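You operate a simulated robot arm through the tools that you are given. There is no shell and no other tool.

You run a simulated robot arm. Do the job below in one go: nothing can be reset, and whatever is moved stays where it is left.

JOB
Unlock the desk drawer and fit its blue tape roll on the green tape holder.
Fine: the roll sits right down on the foot; drawer shut and locked again.

The check looks at the end state, three seconds after you hand in, the way a careful person would. Anything else that was tipped, shoved, dropped, spilled or broken makes it a failure.

ROBOT AND FRAMES
A 6-joint arm with a two-finger gripper, fixed in place. Base frame: the origin is on the floor under the middle of its stand, x ahead of it, y to its left, z up. Lengths are in cm, angles in degrees, forces in N, time in s.
It reaches about 157.2 cm from its shoulder. Its first joint turns from -166.0 to 166.0 degrees. Payload 2.45 kg.
Tool frame: the origin (TCP) lies between the finger pads and is the grasp point; the fingertips stand 2 cm ahead of it; z points along the fingers, y is the line along which they close. The gripper opens to 14 cm; its body begins 16.8 cm behind the TCP.
Orientation is that of the tool frame in the base frame, as a unit quaternion [w, x, y, z]. With the fingers straight down and closing along the base's y, the tool's x points along the base's -x, its y along +y and its z along -z.

CONTROLS
- The arm moves only by the tool apply_moves. Its argument "targets" is a list of rows, each a list of 7 numbers: the shift along the tool's x, y, z in m, then the turn, a rotation vector about the tool's x, y, z in degrees, then the gripper command, from -1 (fully open) to 1 (shut), values between in proportion. In form: [[dx, dy, dz, rx, ry, rz, fingers], ...]. A call has 1 to 20 rows; each row shifts and turns the commanded pose from where the row before left it, along the tool's axes as they then stand. Each row takes 0.2 s and may step no farther than 5 cm and 8.6 degrees from the row before; otherwise, or with a gripper value out of range, the whole call is refused. Where a pose cannot be reached the arm comes as near as it can. A force on the tool above 40 N (or 10 N above the force at the start of the call, whichever is more), or a blocked arm, ends the call early, and 0.2 s more pass. The fingers move at their own pace (about 4.5 cm/s each) and stop on an object; they squeeze with about 20 N. The grip force told is the motor's: it shows also when the fingers shut on nothing. Time passes only in rows, and 0.2 s behind the last, so rows that do not move let the fingers close. The reply holds the time, the measured pose of the TCP, the force on the tool along the base axes, the opening and the grip force, in the units named above and with some noise, with the torque about the TCP (base axes, N m) and any sound that the robot's microphone picked up.
- Cameras (640 x 400 px; columns grow to the right, rows downward): "scene" is fixed at [21.86, 64.76, 115.39]; the picture's right is [-0.68, -0.74, 0.00], its down [-0.27, 0.25, -0.93] and it looks along [0.68, -0.63, -0.37] (base axes); focal length 321 px, centre (320, 200). "wrist" rides on the gripper at [7.8, 1.1, -20.9] in the tool frame; the picture's right is [-0.14, 0.99, 0.00], its down [-0.92, -0.13, -0.37] and it looks along [-0.37, -0.05, 0.93] (tool axes); focal length 280 px, centre (320, 200). There is no depth. A picture from a camera that has moved, and an enlarged one, comes with that camera's place and axes in the base frame and with its lens.
- capture(camera): a new picture of that camera. No time passes.
- enlarge(camera, box): a new picture of the part [left, top, right, bottom] of that camera's present view, enlarged. No time passes.
- job_done(): hands the job in; it is judged then, once.

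Nothing tells you positions but the pictures and the camera data. Unless the task says otherwise, let go and move clear before handing in.

The tools are called after "Emit:" as name(argument=value, ...) on one line, values as JSON. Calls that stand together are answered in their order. apply_moves: Moves the arm, as the interface text tells. Its arguments: {"type":"object","properties":{"targets":{"type":"array"}},"required":["targets"]} The other tools are called the same way: capture (camera) takes a picture; enlarge (camera, box) takes an enlarged picture of a part of a camera's view; job_done () hands the job in.

At the start:

```text
time: 0.0
eef_pos: [82.29, 24.97, 99.24]
orientation: [0.0, 0.0, 1.0, 0.0]
wrist_force: [-0.3, 0.3, -0.8]
ft_torque: [-0.01, -0.01, -0.03]
opening: 13.99
grip_force: 0.1
```

scene: 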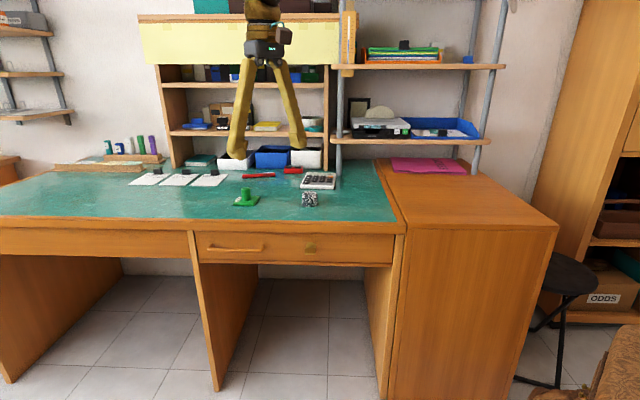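
wrist: 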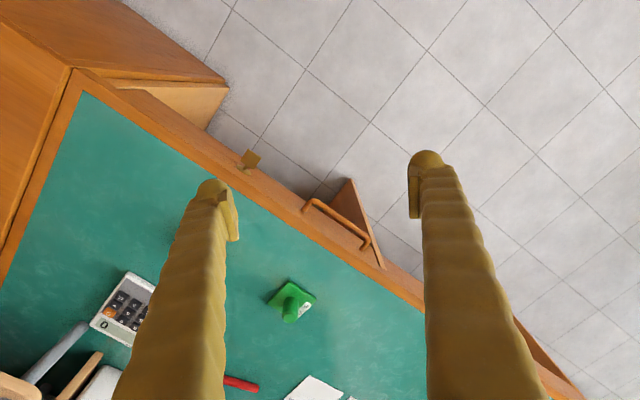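

I see a desk with a drawer that has a bar handle and a small brass tab (probably a lock knob or key), and a green tape holder on the desk top. I'll look closer before moving.

Emit:
enlarge(camera="scene", box=[190, 160, 410, 290])

Emit:
enlarge(camera="scene", box=[280, 225, 360, 275])

Emit:
enlarge(camera="wrist", box=[180, 120, 420, 330])

Emit:
enlarge(camera="scene", box=[130, 80, 350, 220])

```text
2.91 times, centred on (300, 225) of scene
camera zoom: at [21.86, 64.76, 115.39], right [-0.68, -0.74, 0.0], down [-0.27, 0.25, -0.93], along [0.68, -0.63, -0.37], focal length 934 px, centre (378, 127)
```

zoom: 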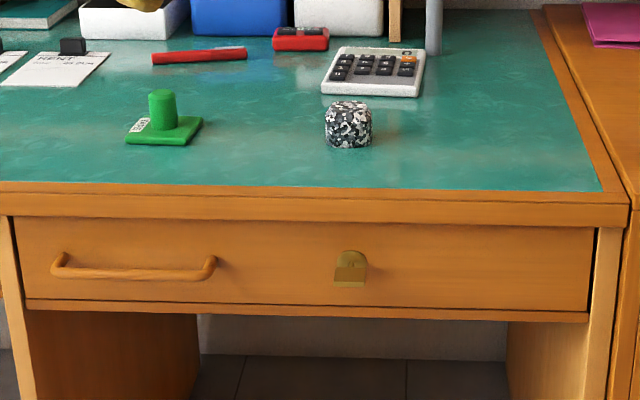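

```text
8.00 times, centred on (320, 250) of scene
camera zoom: at [21.86, 64.76, 115.39], right [-0.68, -0.74, 0.0], down [-0.27, 0.25, -0.93], along [0.68, -0.63, -0.37], focal length 2568 px, centre (320, -200)
```

zoom: 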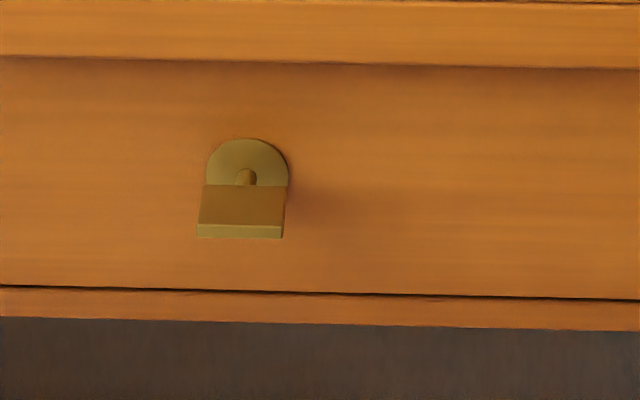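

```text
1.90 times, centred on (300, 225) of wrist
camera zoom: at [74.49, 25.98, 120.09], right [0.14, 0.99, 0.0], down [0.92, -0.13, 0.37], along [0.37, -0.05, -0.93], focal length 534 px, centre (358, 152)
```

zoom: 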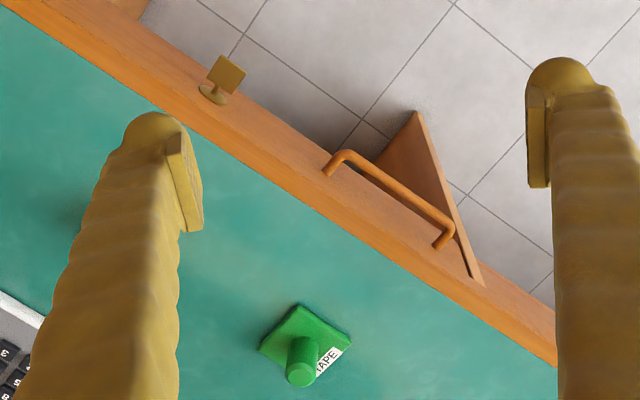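

```text
2.86 times, centred on (240, 150) of scene
camera zoom: at [21.86, 64.76, 115.39], right [-0.68, -0.74, 0.0], down [-0.27, 0.25, -0.93], along [0.68, -0.63, -0.37], focal length 917 px, centre (549, 343)
```

zoom: 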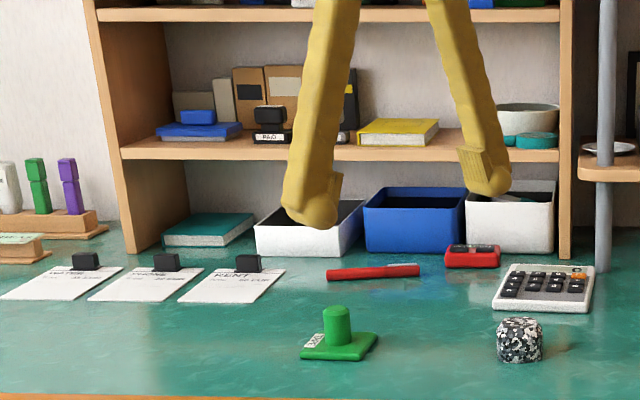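

The desk top is at about z=74. The lock (brass disc with a flat horizontal key) is near (88, 8, 64), the drawer handle near (101, 26, 65), and the desk front runs about 46.7° from base x. I'll first yaw the hand to line up with the desk.

Emit:
apply_moves(targets=[[0, 0, 0, 0, 0, -7.8, -1], [0, 0, 0, 0, 0, -7.8, -1], [0, 0, 0, 0, 0, -7.8, -1], [0, 0, 0, 0, 0, -7.8, -1], [0, 0, 0, 0, 0, -7.8, -1], [0, 0, 0, 0, 0, -7.7, -1], [0, 0, 0, 0, 0, 0, -1]])

Emit:
capture(camera="wrist")

Emit:
capture(camera="scene")

```text
time: 1.6
eef_pos: [82.21, 25.07, 99.23]
orientation: [0.0, -0.397, 0.918, 0.0]
wrist_force: [0.5, -0.6, -0.3]
ft_torque: [-0.05, -0.02, 0.0]
opening: 14.01
grip_force: 0.0
```

```text
taken
camera wrist: at [76.17, 19.95, 120.12], right [-0.63, 0.78, 0.0], down [0.72, 0.58, 0.37], along [0.29, 0.23, -0.93], focal length 280 px, centre (320, 200)
```

wrist: 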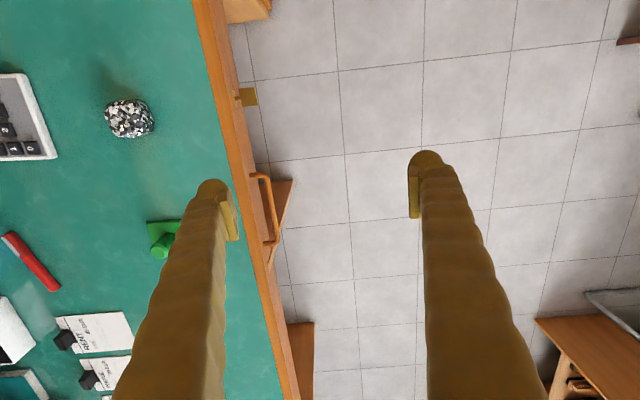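

```text
taken
```

scene: 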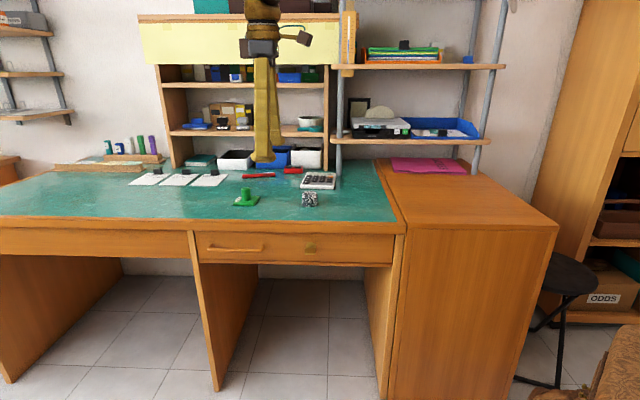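

The hand is yawed. I'll measure the desk's exact angle from enlarged views before going on.

Emit:
enlarge(camera="scene", box=[190, 200, 410, 290])

Emit:
enlarge(camera="wrist", box=[180, 0, 340, 100])

Emit:
enlarge(camera="wrist", box=[220, 160, 320, 400])

Emit:
enlarge(camera="wrist", box=[90, 190, 210, 280])

```text
2.91 times, centred on (300, 245) of scene
camera zoom: at [21.86, 64.76, 115.39], right [-0.68, -0.74, 0.0], down [-0.27, 0.25, -0.93], along [0.68, -0.63, -0.37], focal length 934 px, centre (378, 69)
```

zoom: 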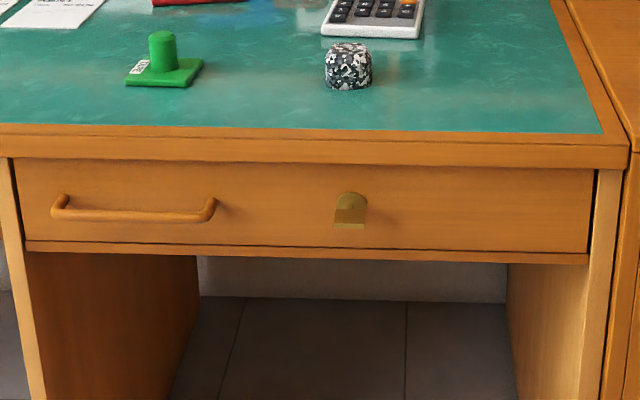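

```text
4.00 times, centred on (260, 50) of wrist
camera zoom: at [76.17, 19.95, 120.12], right [-0.63, 0.78, 0.0], down [0.72, 0.58, 0.37], along [0.29, 0.23, -0.93], focal length 1122 px, centre (560, 800)
```

zoom: 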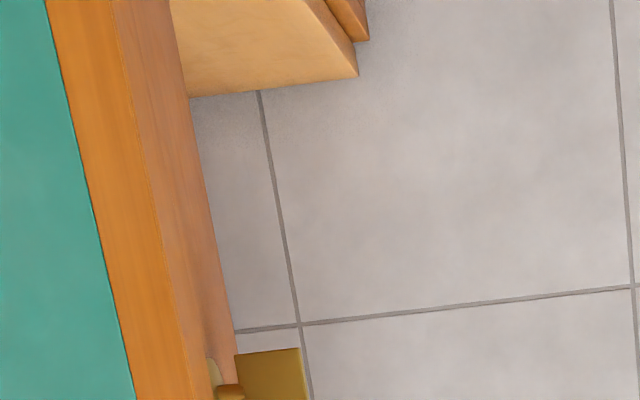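

```text
1.67 times, centred on (270, 280) of wrist
camera zoom: at [76.17, 19.95, 120.12], right [-0.63, 0.78, 0.0], down [0.72, 0.58, 0.37], along [0.29, 0.23, -0.93], focal length 467 px, centre (403, 67)
```

zoom: 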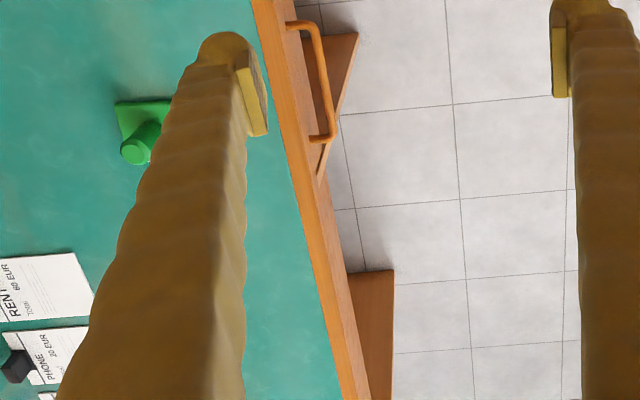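

```text
4.44 times, centred on (150, 235) of wrist
camera zoom: at [76.17, 19.95, 120.12], right [-0.63, 0.78, 0.0], down [0.72, 0.58, 0.37], along [0.29, 0.23, -0.93], focal length 1246 px, centre (1076, 44)
```

zoom: 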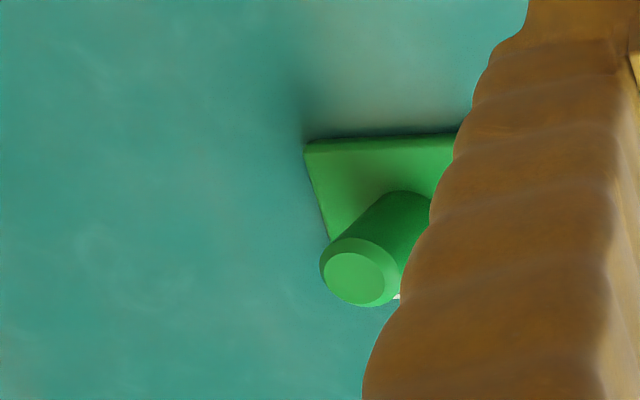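

The desk front is at 45° to base x, so inward is (0.707, -0.707). Next I'll correct the yaw and tip the hand so the fingers point straight at the drawer front, staying clear of the desk.

Emit:
apply_moves(targets=[[0, 0, 0, 0, 0, 1.8, -1], [0, 0.02, 0, 8.5, 0, 0, -1], [0, 0, 0, 8.5, 0, 0, -1], [0, 0, 0, 8.5, 0, 0, -1], [0, 0, 0, 8.5, 0, 0, -1], [0, 0, 0, 8.5, 0, 0, -1], [0, 0, 0, 8.5, 0, 0, -1], [0, 0, 0, 8.5, 0, 0, -1], [0, 0, 0, 8.5, 0, 0, -1], [0, 0, 0, 8.5, 0, 0, -1], [0, 0, 0, 8.5, 0, 0, -1], [0, 0, 0, 5.0, 0, 0, -1], [0, 0, 0, 0, 0, 0, -1]])

Emit:
capture(camera="wrist")

Emit:
capture(camera="scene")

```text
time: 4.4
eef_pos: [80.94, 26.44, 99.24]
orientation: [-0.271, 0.269, -0.653, 0.654]
wrist_force: [0.2, 0.4, -1.2]
ft_torque: [-0.03, 0.04, 0.03]
opening: 14.03
grip_force: 0.0
```

```text
taken
camera wrist: at [60.61, 35.6, 98.12], right [0.1, 0.1, -0.99], down [0.39, 0.91, 0.13], along [0.91, -0.4, 0.05], focal length 280 px, centre (320, 200)
```

wrist: 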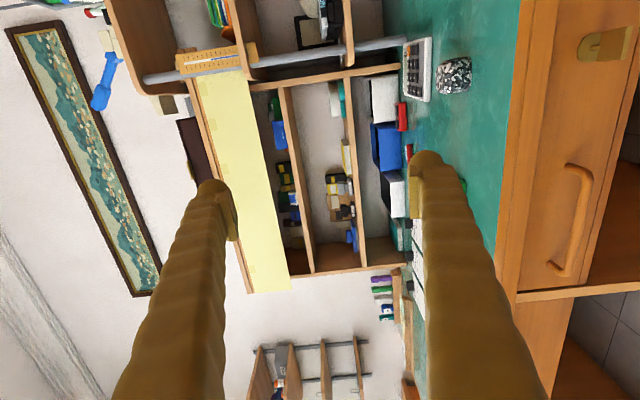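

```text
taken
```

scene: 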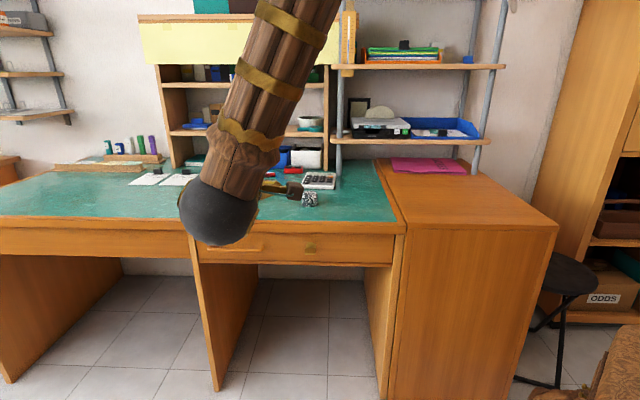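

The pose works: fingers now point at the desk. I'll lower to the lock's height and shift right so the camera faces the lock.

Emit:
apply_moves(targets=[[0.01, 0.045, 0, 0, 0, 0, -1], [0.01, 0.045, 0, 0, 0, 0, -1], [0.01, 0.045, 0, 0, 0, 0, -1], [0.01, 0.045, 0, 0, 0, 0, -1], [0.015, 0.045, 0, 0, 0, 0, -1], [0.015, 0.045, 0, 0, 0, 0, -1], [0.015, 0.045, 0, 0, 0, 0, -1], [0.015, 0.035, 0, 0, 0, 0, -1], [0, 0, 0, 0, 0, 0, -1]])

Emit:
capture(camera="wrist")

Emit:
capture(camera="scene")

```text
time: 6.4
eef_pos: [73.56, 19.43, 64.41]
orientation: [0.27, -0.271, 0.654, -0.653]
wrist_force: [0.6, 0.2, 0.2]
ft_torque: [0.0, 0.0, 0.0]
opening: 14.0
grip_force: 0.1
```

```text
taken
camera wrist: at [53.28, 28.56, 63.21], right [0.1, 0.1, -0.99], down [0.39, 0.91, 0.13], along [0.91, -0.4, 0.05], focal length 280 px, centre (320, 200)
```

wrist: 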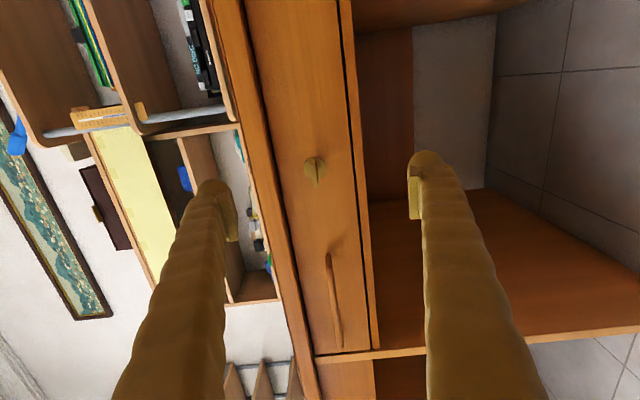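

```text
taken
```

scene: 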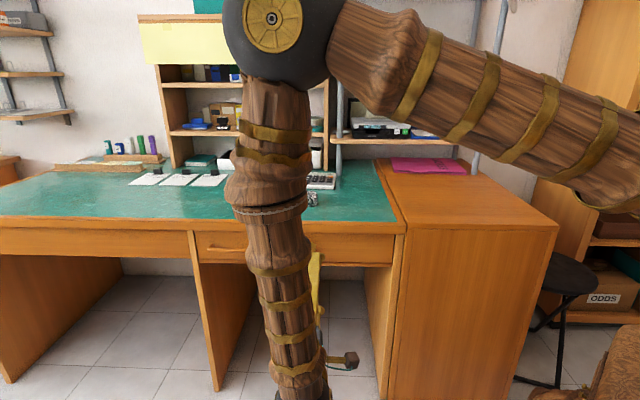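

Emit:
enlarge(camera="wrist", box=[270, 125, 366, 215])

Emit:
enlarge(camera="wrist", box=[240, 120, 400, 370])

```text
4.44 times, centred on (318, 170) of wrist
camera zoom: at [53.28, 28.56, 63.21], right [0.1, 0.1, -0.99], down [0.39, 0.91, 0.13], along [0.91, -0.4, 0.05], focal length 1246 px, centre (329, 333)
```

zoom: 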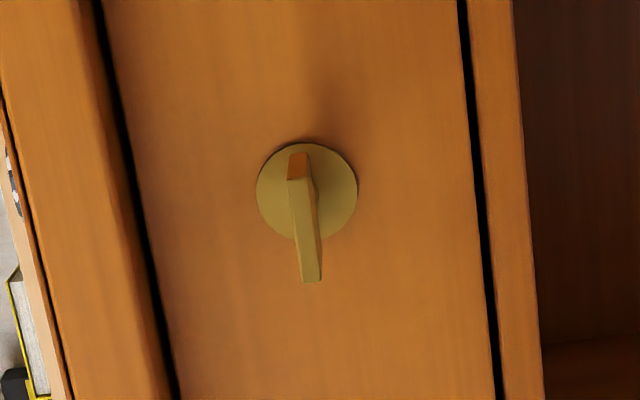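

```text
1.60 times, centred on (320, 245) of wrist
camera zoom: at [53.28, 28.56, 63.21], right [0.1, 0.1, -0.99], down [0.39, 0.91, 0.13], along [0.91, -0.4, 0.05], focal length 449 px, centre (320, 128)
```

zoom: 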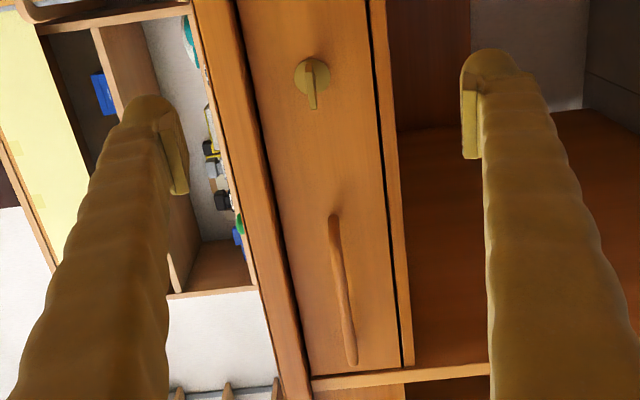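

The lock's disc is at about (88.3, 8.5, 65.2) with a thin horizontal thumb-plate. I'll narrow the fingers and creep up in front of it.

Emit:
apply_moves(targets=[[-0.005, -0.001, 0.01, 0, 0, 0, 0.43], [-0.005, -0.001, 0.01, 0, 0, 0, 0.43], [-0.005, -0.002, 0.02, 0, 0, 0, 0.43], [-0.005, -0.002, 0.02, 0, 0, 0, 0.43], [-0.005, -0.002, 0.02, 0, 0, 0, 0.43], [0, 0, 0.007, 0, 0, 0, 0.43], [0, 0, 0, 0, 0, 0, 0.43]])

Emit:
capture(camera="wrist")

Emit:
enlarge(camera="wrist", box=[240, 110, 420, 250])

Emit:
capture(camera="scene")

```text
time: 8.0
eef_pos: [81.71, 14.81, 65.09]
orientation: [0.27, -0.27, 0.654, -0.653]
wrist_force: [0.4, -0.6, -1.0]
ft_torque: [0.02, 0.0, 0.0]
opening: 3.98
grip_force: 0.1
```

```text
taken
camera wrist: at [61.49, 24.16, 63.91], right [0.1, 0.1, -0.99], down [0.39, 0.91, 0.13], along [0.91, -0.4, 0.05], focal length 280 px, centre (320, 200)
```

wrist: 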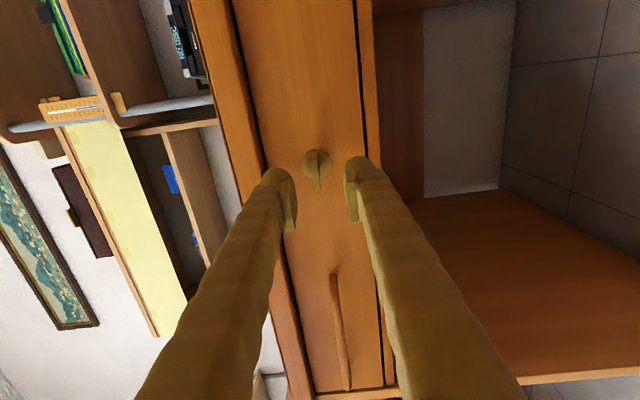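

```text
2.86 times, centred on (330, 180) of wrist
camera zoom: at [61.49, 24.16, 63.91], right [0.1, 0.1, -0.99], down [0.39, 0.91, 0.13], along [0.91, -0.4, 0.05], focal length 801 px, centre (291, 257)
```

zoom: 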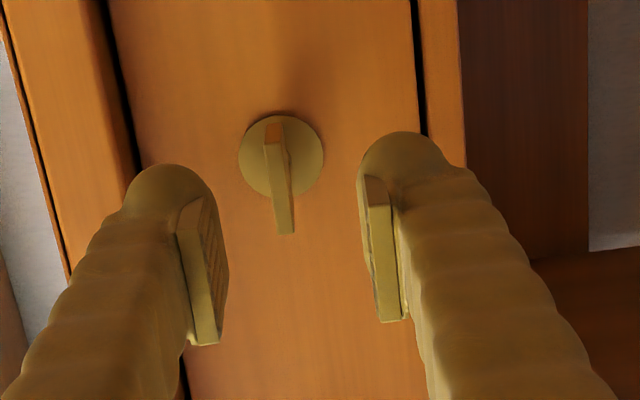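

```text
taken
```

scene: 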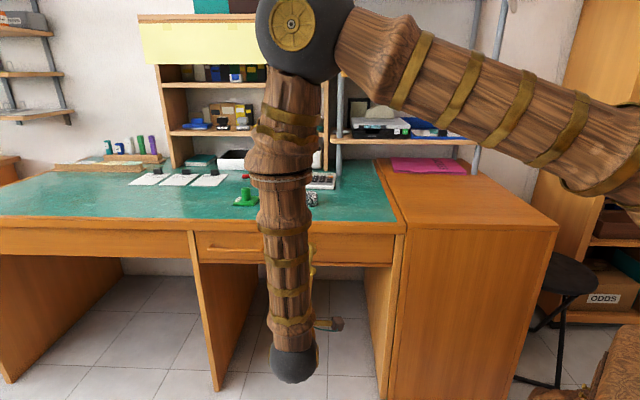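

The plate is centred near z=65.4 and e≈68.5 along the desk, sticking out about 3.5 cm. I'll align and advance so the pads straddle it, still open.

Emit:
apply_moves(targets=[[-0.002, -0.003, 0.01, 0, 0, 0, 0.43], [0, 0, 0.01, 0, 0, 0, 0.5], [0, 0, 0.01, 0, 0, 0, 0.55], [0, 0, 0.01, 0, 0, 0, 0.6], [0, 0, 0.008, 0, 0, 0, 0.6], [0, 0, 0, 0, 0, 0, 0.6]])

Emit:
capture(camera="wrist")

Emit:
enlarge(camera="wrist", box=[250, 120, 390, 240])

Emit:
enlarge(camera="scene", box=[200, 210, 400, 370])

```text
time: 9.4
eef_pos: [85.24, 11.73, 65.42]
orientation: [0.27, -0.27, 0.654, -0.653]
wrist_force: [0.1, -0.6, 0.0]
ft_torque: [0.03, -0.01, 0.01]
opening: 2.8
grip_force: 0.1
```

```text
taken
camera wrist: at [65.01, 20.95, 64.25], right [0.1, 0.1, -0.99], down [0.39, 0.91, 0.13], along [0.91, -0.4, 0.05], focal length 280 px, centre (320, 200)
```

wrist: 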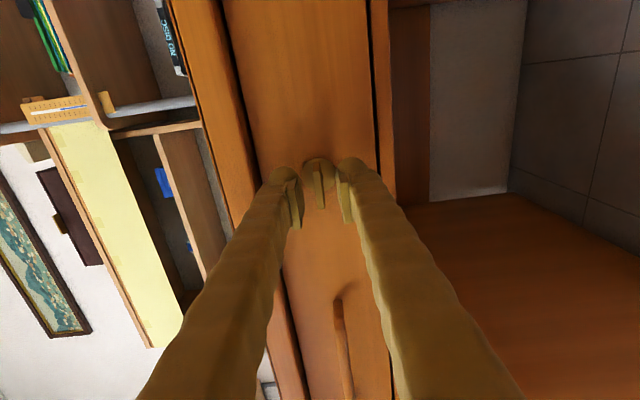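

```text
3.33 times, centred on (320, 180) of wrist
camera zoom: at [65.01, 20.95, 64.25], right [0.1, 0.1, -0.99], down [0.39, 0.91, 0.13], along [0.91, -0.4, 0.05], focal length 935 px, centre (320, 267)
```

zoom: 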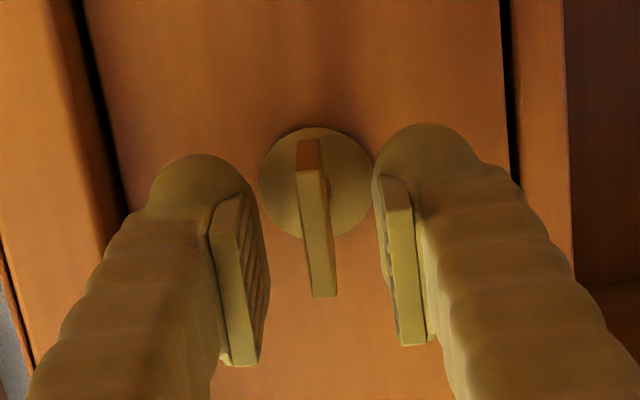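

```text
2.50 times, centred on (300, 290) of scene
camera zoom: at [21.86, 64.76, 115.39], right [-0.68, -0.74, 0.0], down [-0.27, 0.25, -0.93], along [0.68, -0.63, -0.37], focal length 802 px, centre (370, -25)
```

zoom: 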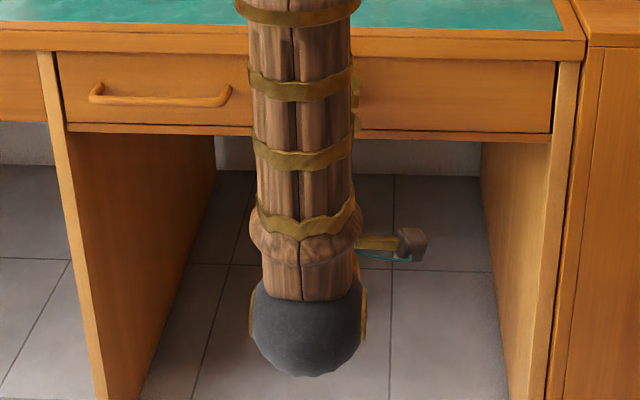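

The plate sits squarely between the pads. I'll go in about 1.2 cm further, checking for contact, then close gently on it.

Emit:
apply_moves(targets=[[0, 0, 0.004, 0, 0, 0, 0.6], [0, 0, 0.004, 0, 0, 0, 0.6], [0, 0, 0.004, 0, 0, 0, 0.6], [0, 0, 0, 0, 0, 0, 0.6]])

Emit:
enlarge(camera="wrist", box=[250, 120, 390, 240])

```text
time: 10.4
eef_pos: [86.06, 10.81, 65.33]
orientation: [0.27, -0.27, 0.654, -0.653]
wrist_force: [-0.5, 0.4, -0.5]
ft_torque: [-0.02, 0.01, 0.02]
opening: 2.81
grip_force: 0.1
```

```text
3.33 times, centred on (320, 180) of wrist
camera zoom: at [65.83, 20.09, 64.18], right [0.1, 0.1, -0.99], down [0.39, 0.91, 0.13], along [0.91, -0.4, 0.05], focal length 935 px, centre (320, 267)
```

zoom: 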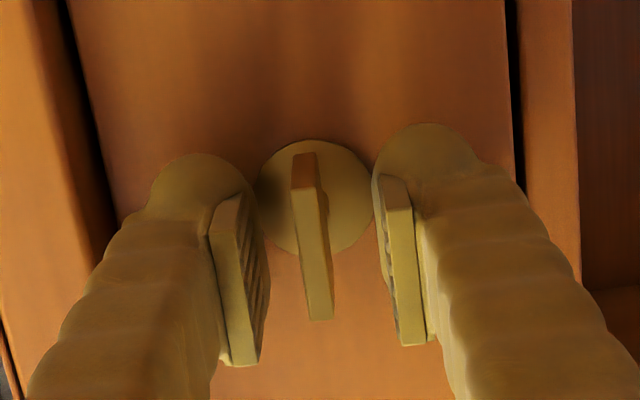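

Emit:
apply_moves(targets=[[0, -0.0005, 0, 0, 0, 0, 0.75], [0, 0, 0, 0, 0, 0, 0.9], [0, 0, 0, 0, 0, 0, 1.0], [0, 0, 0, 0, 0, 0, 1.0], [0, 0, 0, 0, 0, 0, 1.0]])

Emit:
enlarge(camera="wrist", box=[250, 120, 390, 240])

```text
time: 11.6
eef_pos: [86.05, 10.77, 65.29]
orientation: [-0.27, 0.27, -0.653, 0.654]
wrist_force: [-12.2, 9.7, 10.4]
ft_torque: [-0.08, -0.04, -0.08]
opening: 0.6
grip_force: 33.8
```

```text
3.33 times, centred on (320, 180) of wrist
camera zoom: at [65.8, 20.08, 64.25], right [0.1, 0.1, -0.99], down [0.39, 0.91, 0.13], along [0.91, -0.4, 0.05], focal length 935 px, centre (320, 267)
```

zoom: 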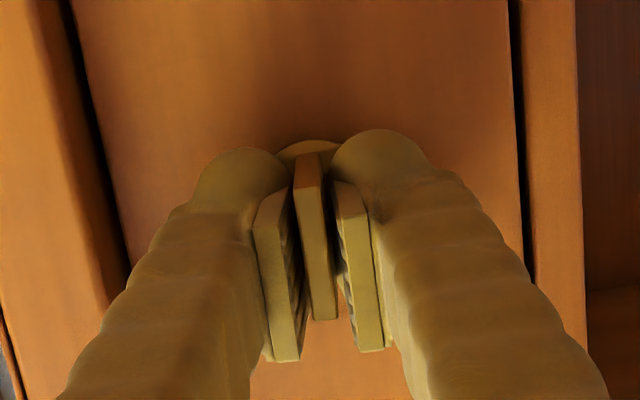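

The pads have the plate (0.6 cm thick), but there's a 15 N outward push, so the tips seem to touch the disc, and the plate pushes up about 10 N. I'll open, back off 0.4 cm, raise slightly and re-grip.

Emit:
apply_moves(targets=[[0, 0, 0, 0, 0, 0, 0.7], [0, 0, 0, 0, 0, 0, 0.7], [0, -0.0015, -0.005, 0, 0, 0, 0.7], [0, 0, 0, 0, 0, 0, 0.85], [0, 0, 0, 0, 0, 0, 1.0], [0, 0, 0, 0, 0, 0, 1.0], [0, 0, 0, 0, 0, 0, 1.0]])

Emit:
enlarge(camera="wrist", box=[250, 120, 390, 240])

```text
time: 13.2
eef_pos: [85.66, 11.17, 65.29]
orientation: [-0.269, 0.271, -0.653, 0.654]
wrist_force: [1.0, -1.0, -16.1]
ft_torque: [0.14, 0.09, 0.01]
opening: 0.6
grip_force: 33.7
```

```text
3.33 times, centred on (320, 180) of wrist
camera zoom: at [65.48, 20.39, 64.3], right [0.1, 0.1, -0.99], down [0.39, 0.91, 0.13], along [0.91, -0.4, 0.05], focal length 935 px, centre (320, 267)
```

zoom: 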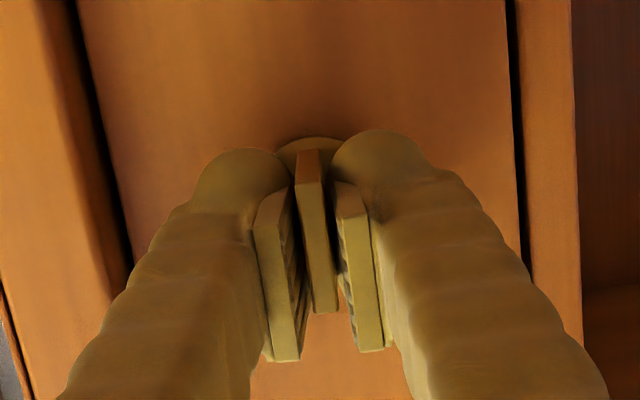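

Outward push is gone; the hand is now about 0.1 cm high. I'll ease it down a hair to unload the key, then try a small turn.

Emit:
apply_moves(targets=[[0, 0.0009, 0, 0, 0, 0, 1.0], [0, 0, 0, 0, 0, 0, 1.0]])

```text
time: 13.8
eef_pos: [85.82, 11.11, 65.43]
orientation: [0.27, -0.27, 0.653, -0.653]
wrist_force: [-10.5, 8.6, -8.9]
ft_torque: [0.09, 0.07, -0.04]
opening: 0.61
grip_force: 33.6
```

Emit:
apply_moves(targets=[[0, 0.0005, -0.001, 0, 0, 0, 1.0], [0, 0, 0, 0, 0, 0, 1.0], [0, 0, 0, 0, 0, 0, 1.0]])

```text
time: 14.6
eef_pos: [85.74, 11.23, 65.38]
orientation: [-0.27, 0.27, -0.653, 0.654]
wrist_force: [0.1, -4.4, 3.6]
ft_torque: [-0.08, 0.04, -0.25]
opening: 0.61
grip_force: 34.0
```

Forces are low now. I'll try a small clockwise turn (as seen from the front) and watch the torque.

Emit:
apply_moves(targets=[[0, 0, 0, 0, 0, 3, 1.0], [0, 0, 0, 0, 0, 3, 1.0], [0, 0, 0, 0, 0, 0, 1.0]])

```text
time: 15.4
eef_pos: [85.56, 11.28, 65.27]
orientation: [0.304, -0.235, 0.667, -0.638]
wrist_force: [-4.9, -5.9, 7.2]
ft_torque: [-0.59, 0.49, -0.13]
opening: 0.68
grip_force: 34.6
```

Emit:
enlarge(camera="wrist", box=[250, 120, 390, 240])

```text
3.33 times, centred on (320, 180) of wrist
camera zoom: at [65.57, 20.56, 63.45], right [0.17, 0.17, -0.97], down [0.38, 0.9, 0.22], along [0.91, -0.41, 0.09], focal length 935 px, centre (320, 267)
```

zoom: 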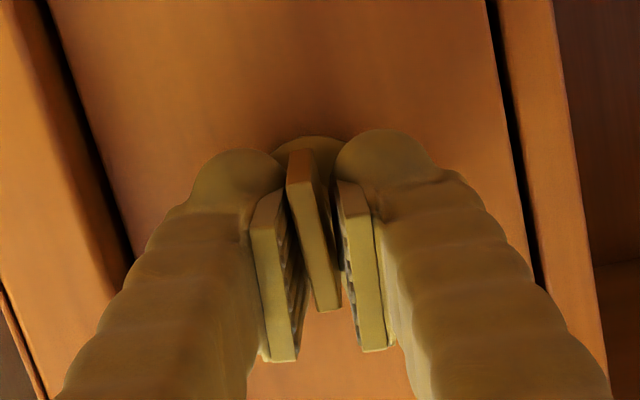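

The plate didn't turn with the hand (it resists clockwise, 0.76 N·m), so that's likely the stop. I'll go back to level and try counter-clockwise.

Emit:
apply_moves(targets=[[0, 0, 0, 0, 0, -3, 1.0], [0, 0, 0, 0, 0, -3, 1.0], [0, 0, 0, 0, 0, 0, 1.0], [0, 0, 0, 0, 0, -3, 1.0], [0, 0, 0, 0, 0, -3, 1.0], [0, 0, 0, 0, 0, 0, 1.0]])

Emit:
enlarge(camera="wrist", box=[250, 120, 390, 240])

```text
time: 16.8
eef_pos: [85.66, 11.25, 65.29]
orientation: [-0.236, 0.305, -0.638, 0.666]
wrist_force: [11.6, 8.3, -11.4]
ft_torque: [0.15, 0.05, 0.25]
opening: 0.59
grip_force: 33.9
```

```text
3.33 times, centred on (320, 180) of wrist
camera zoom: at [65.36, 20.42, 65.06], right [0.02, 0.02, -1.0], down [0.4, 0.92, 0.03], along [0.92, -0.4, 0.01], focal length 935 px, centre (320, 267)
```

zoom: 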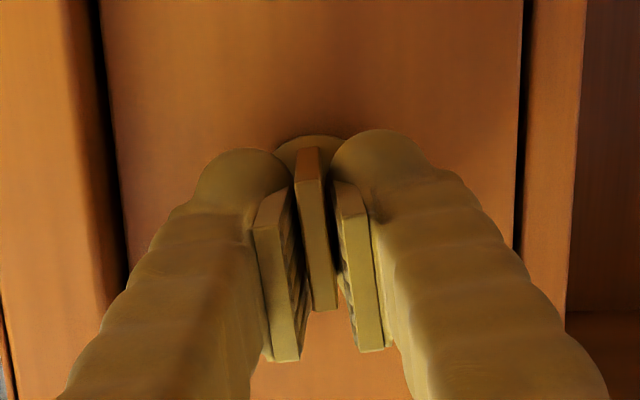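

Counter-clockwise works: the plate follows the pads with little torque. I'll keep turning in small steps, easing the side forces as I go.

Emit:
apply_moves(targets=[[-0.0006, 0.0005, 0, 0, 0, -4, 1.0], [0, 0, 0, 0, 0, -4, 1.0], [0, 0, 0, 0, 0, -4, 1.0], [0, 0, 0, 0, 0, -4, 1.0], [0, 0, 0, 0, 0, 0, 1.0]])

```text
time: 18.0
eef_pos: [85.56, 11.24, 65.25]
orientation: [-0.14, 0.391, -0.59, 0.692]
wrist_force: [-2.0, 1.1, -35.4]
ft_torque: [0.43, 0.19, 0.15]
opening: 0.6
grip_force: 33.4
```

The key axis seems about 0.5 cm to the right of my grip centre, so I need to follow its arc. I'll correct 0.2 cm across the plate and check the force.

Emit:
apply_moves(targets=[[0, 0.001, 0, 0, 0, 0, 1.0], [0, 0.0008, 0, 0, 0, 0, 1.0], [0, 0, 0, 0, 0, 0, 1.0]])

Emit:
enlarge(camera="wrist", box=[250, 120, 390, 240])

```text
time: 18.8
eef_pos: [85.7, 11.09, 65.16]
orientation: [-0.141, 0.389, -0.59, 0.693]
wrist_force: [-5.6, -4.8, -24.2]
ft_torque: [0.24, 0.07, -0.15]
opening: 0.6
grip_force: 33.7
```

```text
3.33 times, centred on (320, 180) of wrist
camera zoom: at [65.56, 20.55, 67.08], right [-0.17, -0.17, -0.97], down [0.38, 0.9, -0.23], along [0.91, -0.41, -0.09], focal length 935 px, centre (320, 267)
```

zoom: 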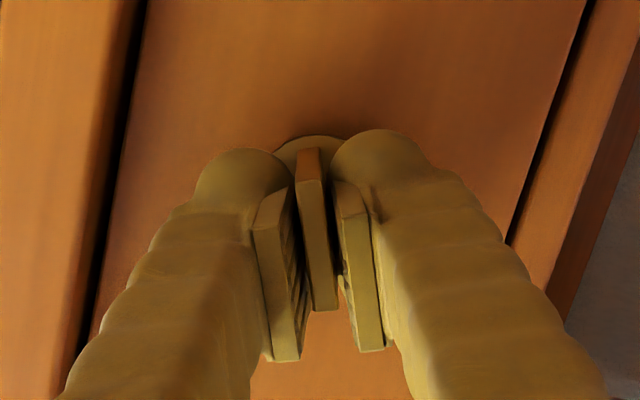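

Emit:
apply_moves(targets=[[0, 0.001, 0, 0, 0, 0, 1.0], [0, 0.001, 0, 0, 0, 0, 1.0], [0, 0, 0, 0, 0, 0, 1.0], [0, 0, 0, 0, 0, 0, 1.0]])

```text
time: 19.8
eef_pos: [85.59, 11.15, 65.25]
orientation: [-0.142, 0.389, -0.589, 0.694]
wrist_force: [-0.4, 1.6, 20.2]
ft_torque: [-0.24, -0.08, -0.12]
opening: 0.6
grip_force: 33.6
```

Emit:
apply_moves(targets=[[0, -0.0004, 0, 0, 0, -4, 1.0], [0, 0.0005, 0, 0, 0, -4, 1.0], [0, 0.0005, 0, 0, 0, -4, 1.0], [0, 0.0005, 0, 0, 0, -4, 1.0], [0, 0, 0, 0, 0, 0, 1.0]])

```text
time: 21.1
eef_pos: [85.68, 11.23, 65.04]
orientation: [-0.043, 0.468, -0.529, 0.707]
wrist_force: [-1.8, 0.0, 4.2]
ft_torque: [-0.03, -0.01, 0.03]
opening: 0.62
grip_force: 33.8
stopped in row 5: the force on the tool passed its limit at 40 N (the readings are from after the stop); the commanded pose is now the measured one
```

The stop re-zeroed the command at low force; the key is turned about 38°. I'll continue in smaller steps and watch the forces.

Emit:
apply_moves(targets=[[0, 0.0003, 0, 0, 0, -3, 1.0], [0, 0.0003, 0, 0, 0, -3, 1.0], [0, 0, 0, 0, 0, 0, 1.0]])

```text
time: 21.9
eef_pos: [85.61, 11.15, 64.95]
orientation: [-0.005, 0.494, -0.505, 0.708]
wrist_force: [-3.0, -7.1, 16.5]
ft_torque: [-0.18, -0.14, -0.12]
opening: 0.62
grip_force: 33.9
```

Emit:
apply_moves(targets=[[0.0008, -0.0003, 0, 0, 0, -3, 1.0], [0, 0, 0, 0, 0, -3, 1.0], [0, 0, 0, 0, 0, 0, 1.0]])

```text
time: 22.7
eef_pos: [85.49, 11.09, 64.92]
orientation: [0.032, 0.521, -0.477, 0.707]
wrist_force: [-8.0, -3.7, 7.7]
ft_torque: [0.01, 0.02, 0.03]
opening: 0.61
grip_force: 33.8
```

Emit:
apply_moves(targets=[[0.0008, 0, 0, 0, 0, -4, 1.0], [0.0003, 0, 0, 0, 0, -4, 1.0], [0, 0, 0, 0, 0, 0, 1.0]])

Emit:
enlarge(camera="wrist", box=[250, 120, 390, 240])

```text
time: 23.5
eef_pos: [85.46, 11.04, 64.98]
orientation: [0.081, 0.554, -0.44, 0.702]
wrist_force: [-2.3, -4.4, -27.9]
ft_torque: [0.41, 0.28, 0.02]
opening: 0.57
grip_force: 33.6
```

```text
3.33 times, centred on (320, 180) of wrist
camera zoom: at [67.24, 22.24, 70.97], right [-0.54, -0.54, -0.64], down [0.16, 0.68, -0.71], along [0.82, -0.49, -0.28], focal length 935 px, centre (320, 267)
```

zoom: 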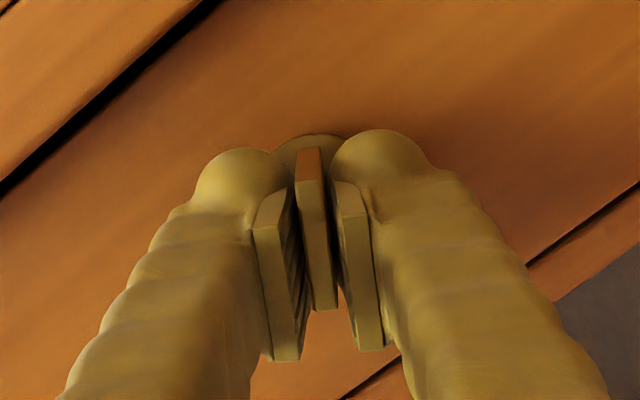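

Emit:
apply_moves(targets=[[-0.0008, 0.0008, 0, 0, 0, -3, 1.0], [0, 0.0002, 0, 0, 0, -3, 1.0], [0, 0, 0, 0, 0, 0, 1.0]])

```text
time: 24.3
eef_pos: [85.44, 11.06, 64.82]
orientation: [0.117, 0.576, -0.41, 0.698]
wrist_force: [-3.9, -4.7, -28.1]
ft_torque: [0.25, 0.06, -0.04]
opening: 0.61
grip_force: 33.8
```

Emit:
apply_moves(targets=[[-0.0012, 0.0007, 0, 0, 0, 0, 1.0], [0, 0.0002, 0, 0, 0, -3, 1.0], [0, 0.0002, 0, 0, 0, -3, 1.0], [0, 0, 0, 0, 0, 0, 1.0]])

```text
time: 25.3
eef_pos: [85.45, 11.04, 64.83]
orientation: [0.154, 0.595, -0.381, 0.69]
wrist_force: [-8.1, -11.6, -10.4]
ft_torque: [0.11, -0.05, -0.18]
opening: 0.57
grip_force: 33.4
```

Emit:
apply_moves(targets=[[-0.0003, 0.0008, 0, 0, 0, -3, 1.0], [0, 0.0003, 0, 0, 0, -3, 1.0], [0, 0.0002, 0, 0, 0, -3, 1.0], [0, 0, 0, 0, 0, 0, 1.0]])

```text
time: 26.3
eef_pos: [85.39, 10.91, 64.85]
orientation: [0.208, 0.623, -0.333, 0.677]
wrist_force: [-6.0, -4.9, 6.4]
ft_torque: [-0.09, -0.16, -0.1]
opening: 0.6
grip_force: 33.4
```

Emit:
apply_moves(targets=[[0.0002, 0.0005, 0, 0, 0, -3, 1.0], [0, 0.0003, 0, 0, 0, -3, 1.0], [0, 0.0002, 0, 0, 0, -3, 1.0], [0, 0, 0, 0, 0, 0, 1.0]])

Emit:
enlarge(camera="wrist", box=[250, 120, 390, 240])

```text
time: 27.3
eef_pos: [85.22, 10.88, 64.85]
orientation: [0.26, 0.647, -0.282, 0.659]
wrist_force: [-3.2, -6.2, 18.1]
ft_torque: [-0.16, -0.22, -0.08]
opening: 0.59
grip_force: 33.7
```

```text
3.33 times, centred on (320, 180) of wrist
camera zoom: at [69.62, 24.7, 72.53], right [-0.7, -0.7, -0.17], down [-0.15, 0.37, -0.92], along [0.7, -0.61, -0.36], focal length 935 px, centre (320, 267)
```

zoom: 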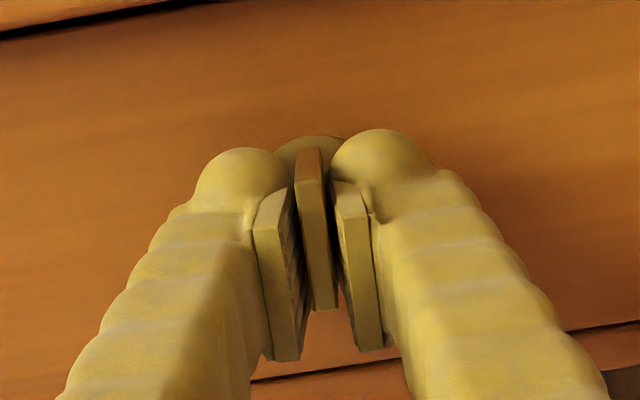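

About 88° now and still free. I'll turn a little further to find the stop.

Emit:
apply_moves(targets=[[0.0006, 0, 0, 0, 0, -2, 1.0], [0, 0, 0, 0, 0, -2, 1.0], [0, 0, 0, 0, 0, 0, 1.0]])

```text
time: 28.1
eef_pos: [85.24, 10.85, 64.83]
orientation: [0.284, 0.657, -0.261, 0.648]
wrist_force: [-14.6, -12.0, 10.2]
ft_torque: [0.41, -0.54, -0.15]
opening: 0.59
grip_force: 33.5
```

The stop is reached at about 90° (−0.67 N·m). I'll relax, open the fingers, back away, and check the key's state.

Emit:
apply_moves(targets=[[0.0004, 0.0008, 0, 0, 0, 1.5, 1.0], [0, 0, 0, 0, 0, 0, 0.8], [0, 0, 0, 0, 0, 0, 0.5], [0, 0, 0, 0, 0, 0, 0.5], [0, 0, -0.01, 0, 0, 0, 0.5], [0, 0, -0.02, 0, 0, 0, 0.5], [0, 0, -0.03, 0, 0, 0, 0.5], [0, 0, -0.03, 0, 0, 0, 0.5], [0, 0, 0, 0, 0, 0, 0.5]])

Emit:
capture(camera="wrist")

Emit:
enlarge(camera="wrist", box=[250, 120, 390, 240])

Emit:
capture(camera="scene")

```text
time: 30.1
eef_pos: [78.93, 17.21, 64.82]
orientation: [0.273, 0.654, -0.269, 0.653]
wrist_force: [-0.3, -0.3, -0.4]
ft_torque: [0.0, 0.02, -0.02]
opening: 3.5
grip_force: 0.0
```

```text
taken
camera wrist: at [63.48, 31.24, 72.55], right [-0.7, -0.7, -0.13], down [-0.17, 0.34, -0.92], along [0.69, -0.63, -0.36], focal length 280 px, centre (320, 200)
```

wrist: 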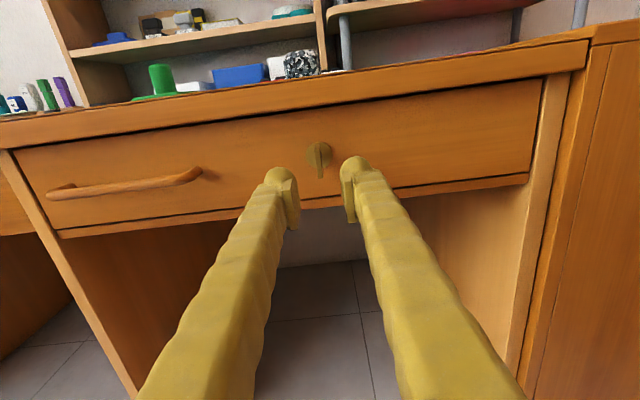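

```text
3.33 times, centred on (320, 180) of wrist
camera zoom: at [63.48, 31.24, 72.55], right [-0.7, -0.7, -0.13], down [-0.17, 0.34, -0.92], along [0.69, -0.63, -0.36], focal length 935 px, centre (320, 267)
```

zoom: 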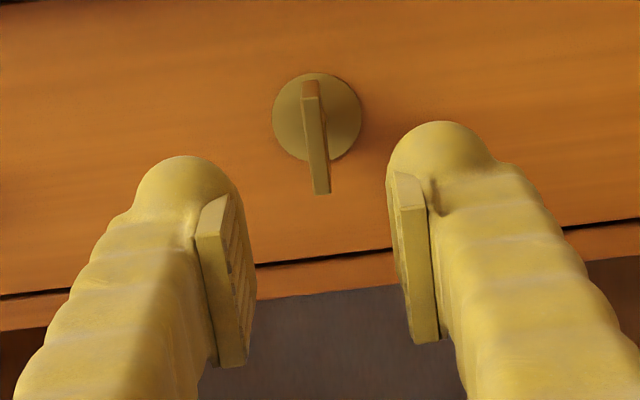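

```text
taken
```

scene: 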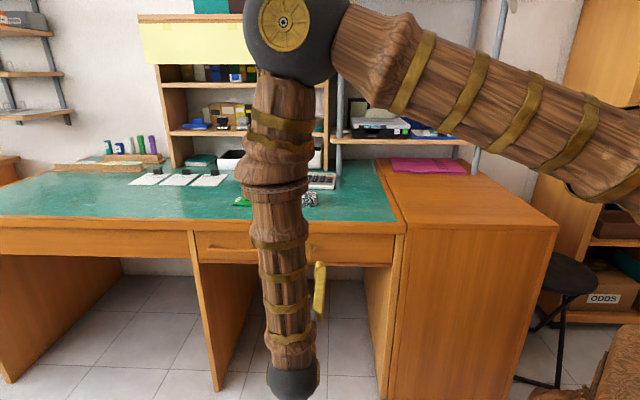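

The key is now vertical (unlocked). The key axis is about e=68.0, z=65.2. Next I'll roll the hand back so the fingers close vertically and move left in front of the handle.

Emit:
apply_moves(targets=[[0, 0, -0.02, 0, 0, 8.5, 0.3], [0, 0, 0, 0, 0, 8.5, 0.3], [0, 0, 0, 0, 0, 8.5, 0.3], [0, 0, 0, 0, 0, 8.5, 0.3], [0, 0, 0, 0, 0, 8.5, 0.3], [0, 0, 0, 0, 0, 8.5, 0.3], [0, 0, 0, 0, 0, 8.5, 0.3], [0, 0, 0, 0, 0, 8.5, 0.3], [0, 0, 0, 0, 0, 8.5, 0.3], [0, 0, 0, 0, 0, 8.5, 0.3], [0, 0, 0, 0, 0, 5, 0.3], [0, 0, 0, 0, 0, 0, 0.3]])

```text
time: 32.7
eef_pos: [77.49, 18.47, 65.03]
orientation: [-0.268, 0.273, -0.652, 0.654]
wrist_force: [0.4, 0.2, 0.5]
ft_torque: [0.0, 0.0, -0.01]
opening: 4.91
grip_force: 0.0
```

Emit:
apply_moves(targets=[[-0.044, -0.001, 0, 0, 0, 0, 0.3], [-0.044, -0.001, 0, 0, 0, 0, 0.3], [-0.044, -0.001, 0, 0, 0, 0, 0.3], [-0.044, -0.001, 0, 0, 0, 0, 0.3], [-0.044, -0.001, 0.01, 0, 0, 0, 0.3], [0, 0, 0.01, 0, 0, 0, 0.3], [0, 0, 0, 0, 0, 0, 0.3]])

Emit:
capture(camera="wrist")

Emit:
enlarge(camera="wrist", box=[220, 90, 420, 250])

Emit:
capture(camera="scene")

```text
time: 34.3
eef_pos: [94.29, 32.76, 65.24]
orientation: [-0.268, 0.272, -0.652, 0.655]
wrist_force: [-0.1, 0.4, 0.4]
ft_torque: [-0.06, -0.01, 0.01]
opening: 4.87
grip_force: 0.2
```

```text
taken
camera wrist: at [74.07, 42.02, 64.13], right [0.09, 0.09, -0.99], down [0.39, 0.91, 0.12], along [0.92, -0.4, 0.05], focal length 280 px, centre (320, 200)
```

wrist: 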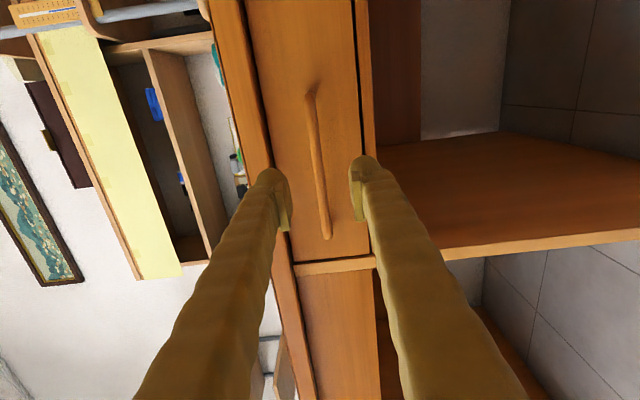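

```text
2.50 times, centred on (320, 170) of wrist
camera zoom: at [74.07, 42.02, 64.13], right [0.09, 0.09, -0.99], down [0.39, 0.91, 0.12], along [0.92, -0.4, 0.05], focal length 701 px, centre (320, 275)
```

zoom: 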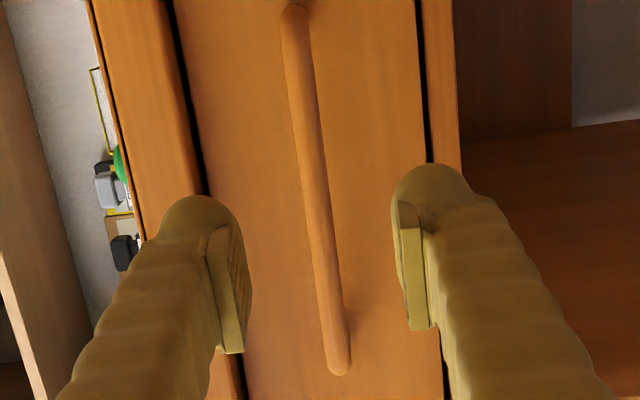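

```text
taken
```

scene: 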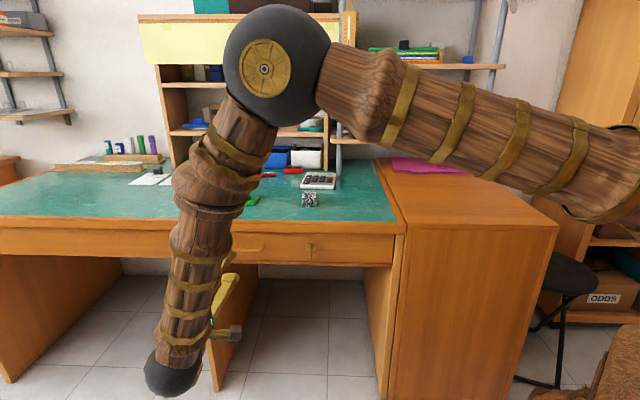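

The bar is nearly centred between the fingers, about 0.35 cm high. I'll align and advance.

Emit:
apply_moves(targets=[[0, -0.003, 0.02, 0, 0, 0, 0.4], [0, 0, 0.02, 0, 0, 0, 0.5], [0, 0, 0.02, 0, 0, 0, 0.5], [0, 0, 0.01, 0, 0, 0, 0.5], [0, 0, 0, 0, 0, 0, 0.5]])

Emit:
enlarge(camera="wrist", box=[220, 90, 420, 250])

Emit:
enlarge(camera="scene", box=[150, 210, 350, 330])

```text
time: 35.5
eef_pos: [99.3, 27.64, 65.52]
orientation: [-0.267, 0.273, -0.652, 0.655]
wrist_force: [-0.4, 0.0, -0.6]
ft_torque: [0.04, 0.02, 0.01]
opening: 3.48
grip_force: 0.1
```

```text
2.50 times, centred on (320, 170) of wrist
camera zoom: at [79.11, 36.95, 64.45], right [0.09, 0.09, -0.99], down [0.39, 0.91, 0.12], along [0.92, -0.4, 0.05], focal length 701 px, centre (320, 275)
```

zoom: 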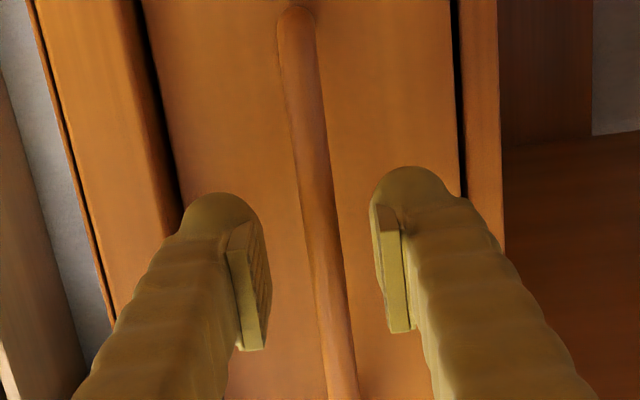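

```text
3.20 times, centred on (250, 270) of scene
camera zoom: at [21.86, 64.76, 115.39], right [-0.68, -0.74, 0.0], down [-0.27, 0.25, -0.93], along [0.68, -0.63, -0.37], focal length 1027 px, centre (544, -24)
```

zoom: 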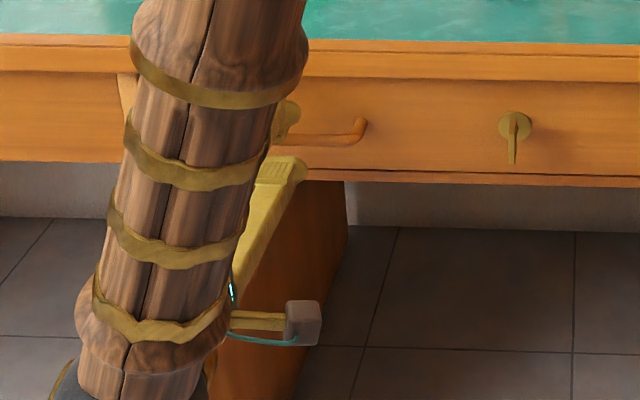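

Emit:
capture(camera="wrist")

Emit:
enlarge(camera="wrist", box=[270, 80, 370, 290])

```text
taken
camera wrist: at [79.11, 36.95, 64.45], right [0.09, 0.09, -0.99], down [0.39, 0.91, 0.12], along [0.92, -0.4, 0.05], focal length 280 px, centre (320, 200)
```

wrist: 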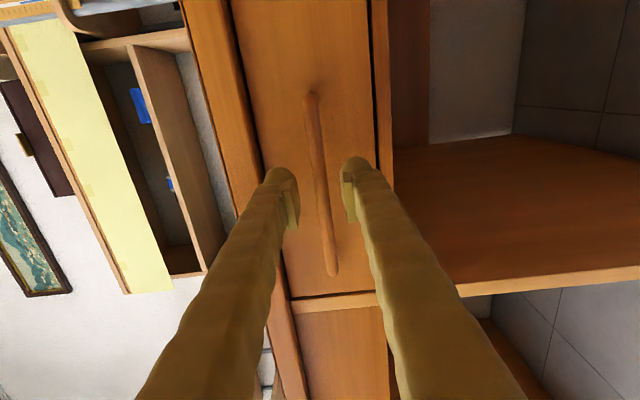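

```text
1.90 times, centred on (320, 185) of wrist
camera zoom: at [79.11, 36.95, 64.45], right [0.09, 0.09, -0.99], down [0.39, 0.91, 0.12], along [0.92, -0.4, 0.05], focal length 534 px, centre (320, 229)
```

zoom: 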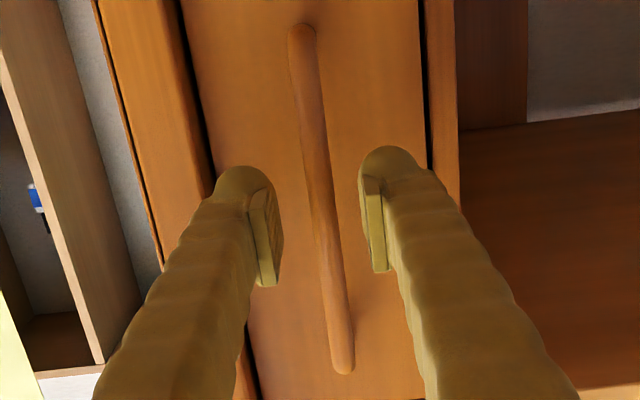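

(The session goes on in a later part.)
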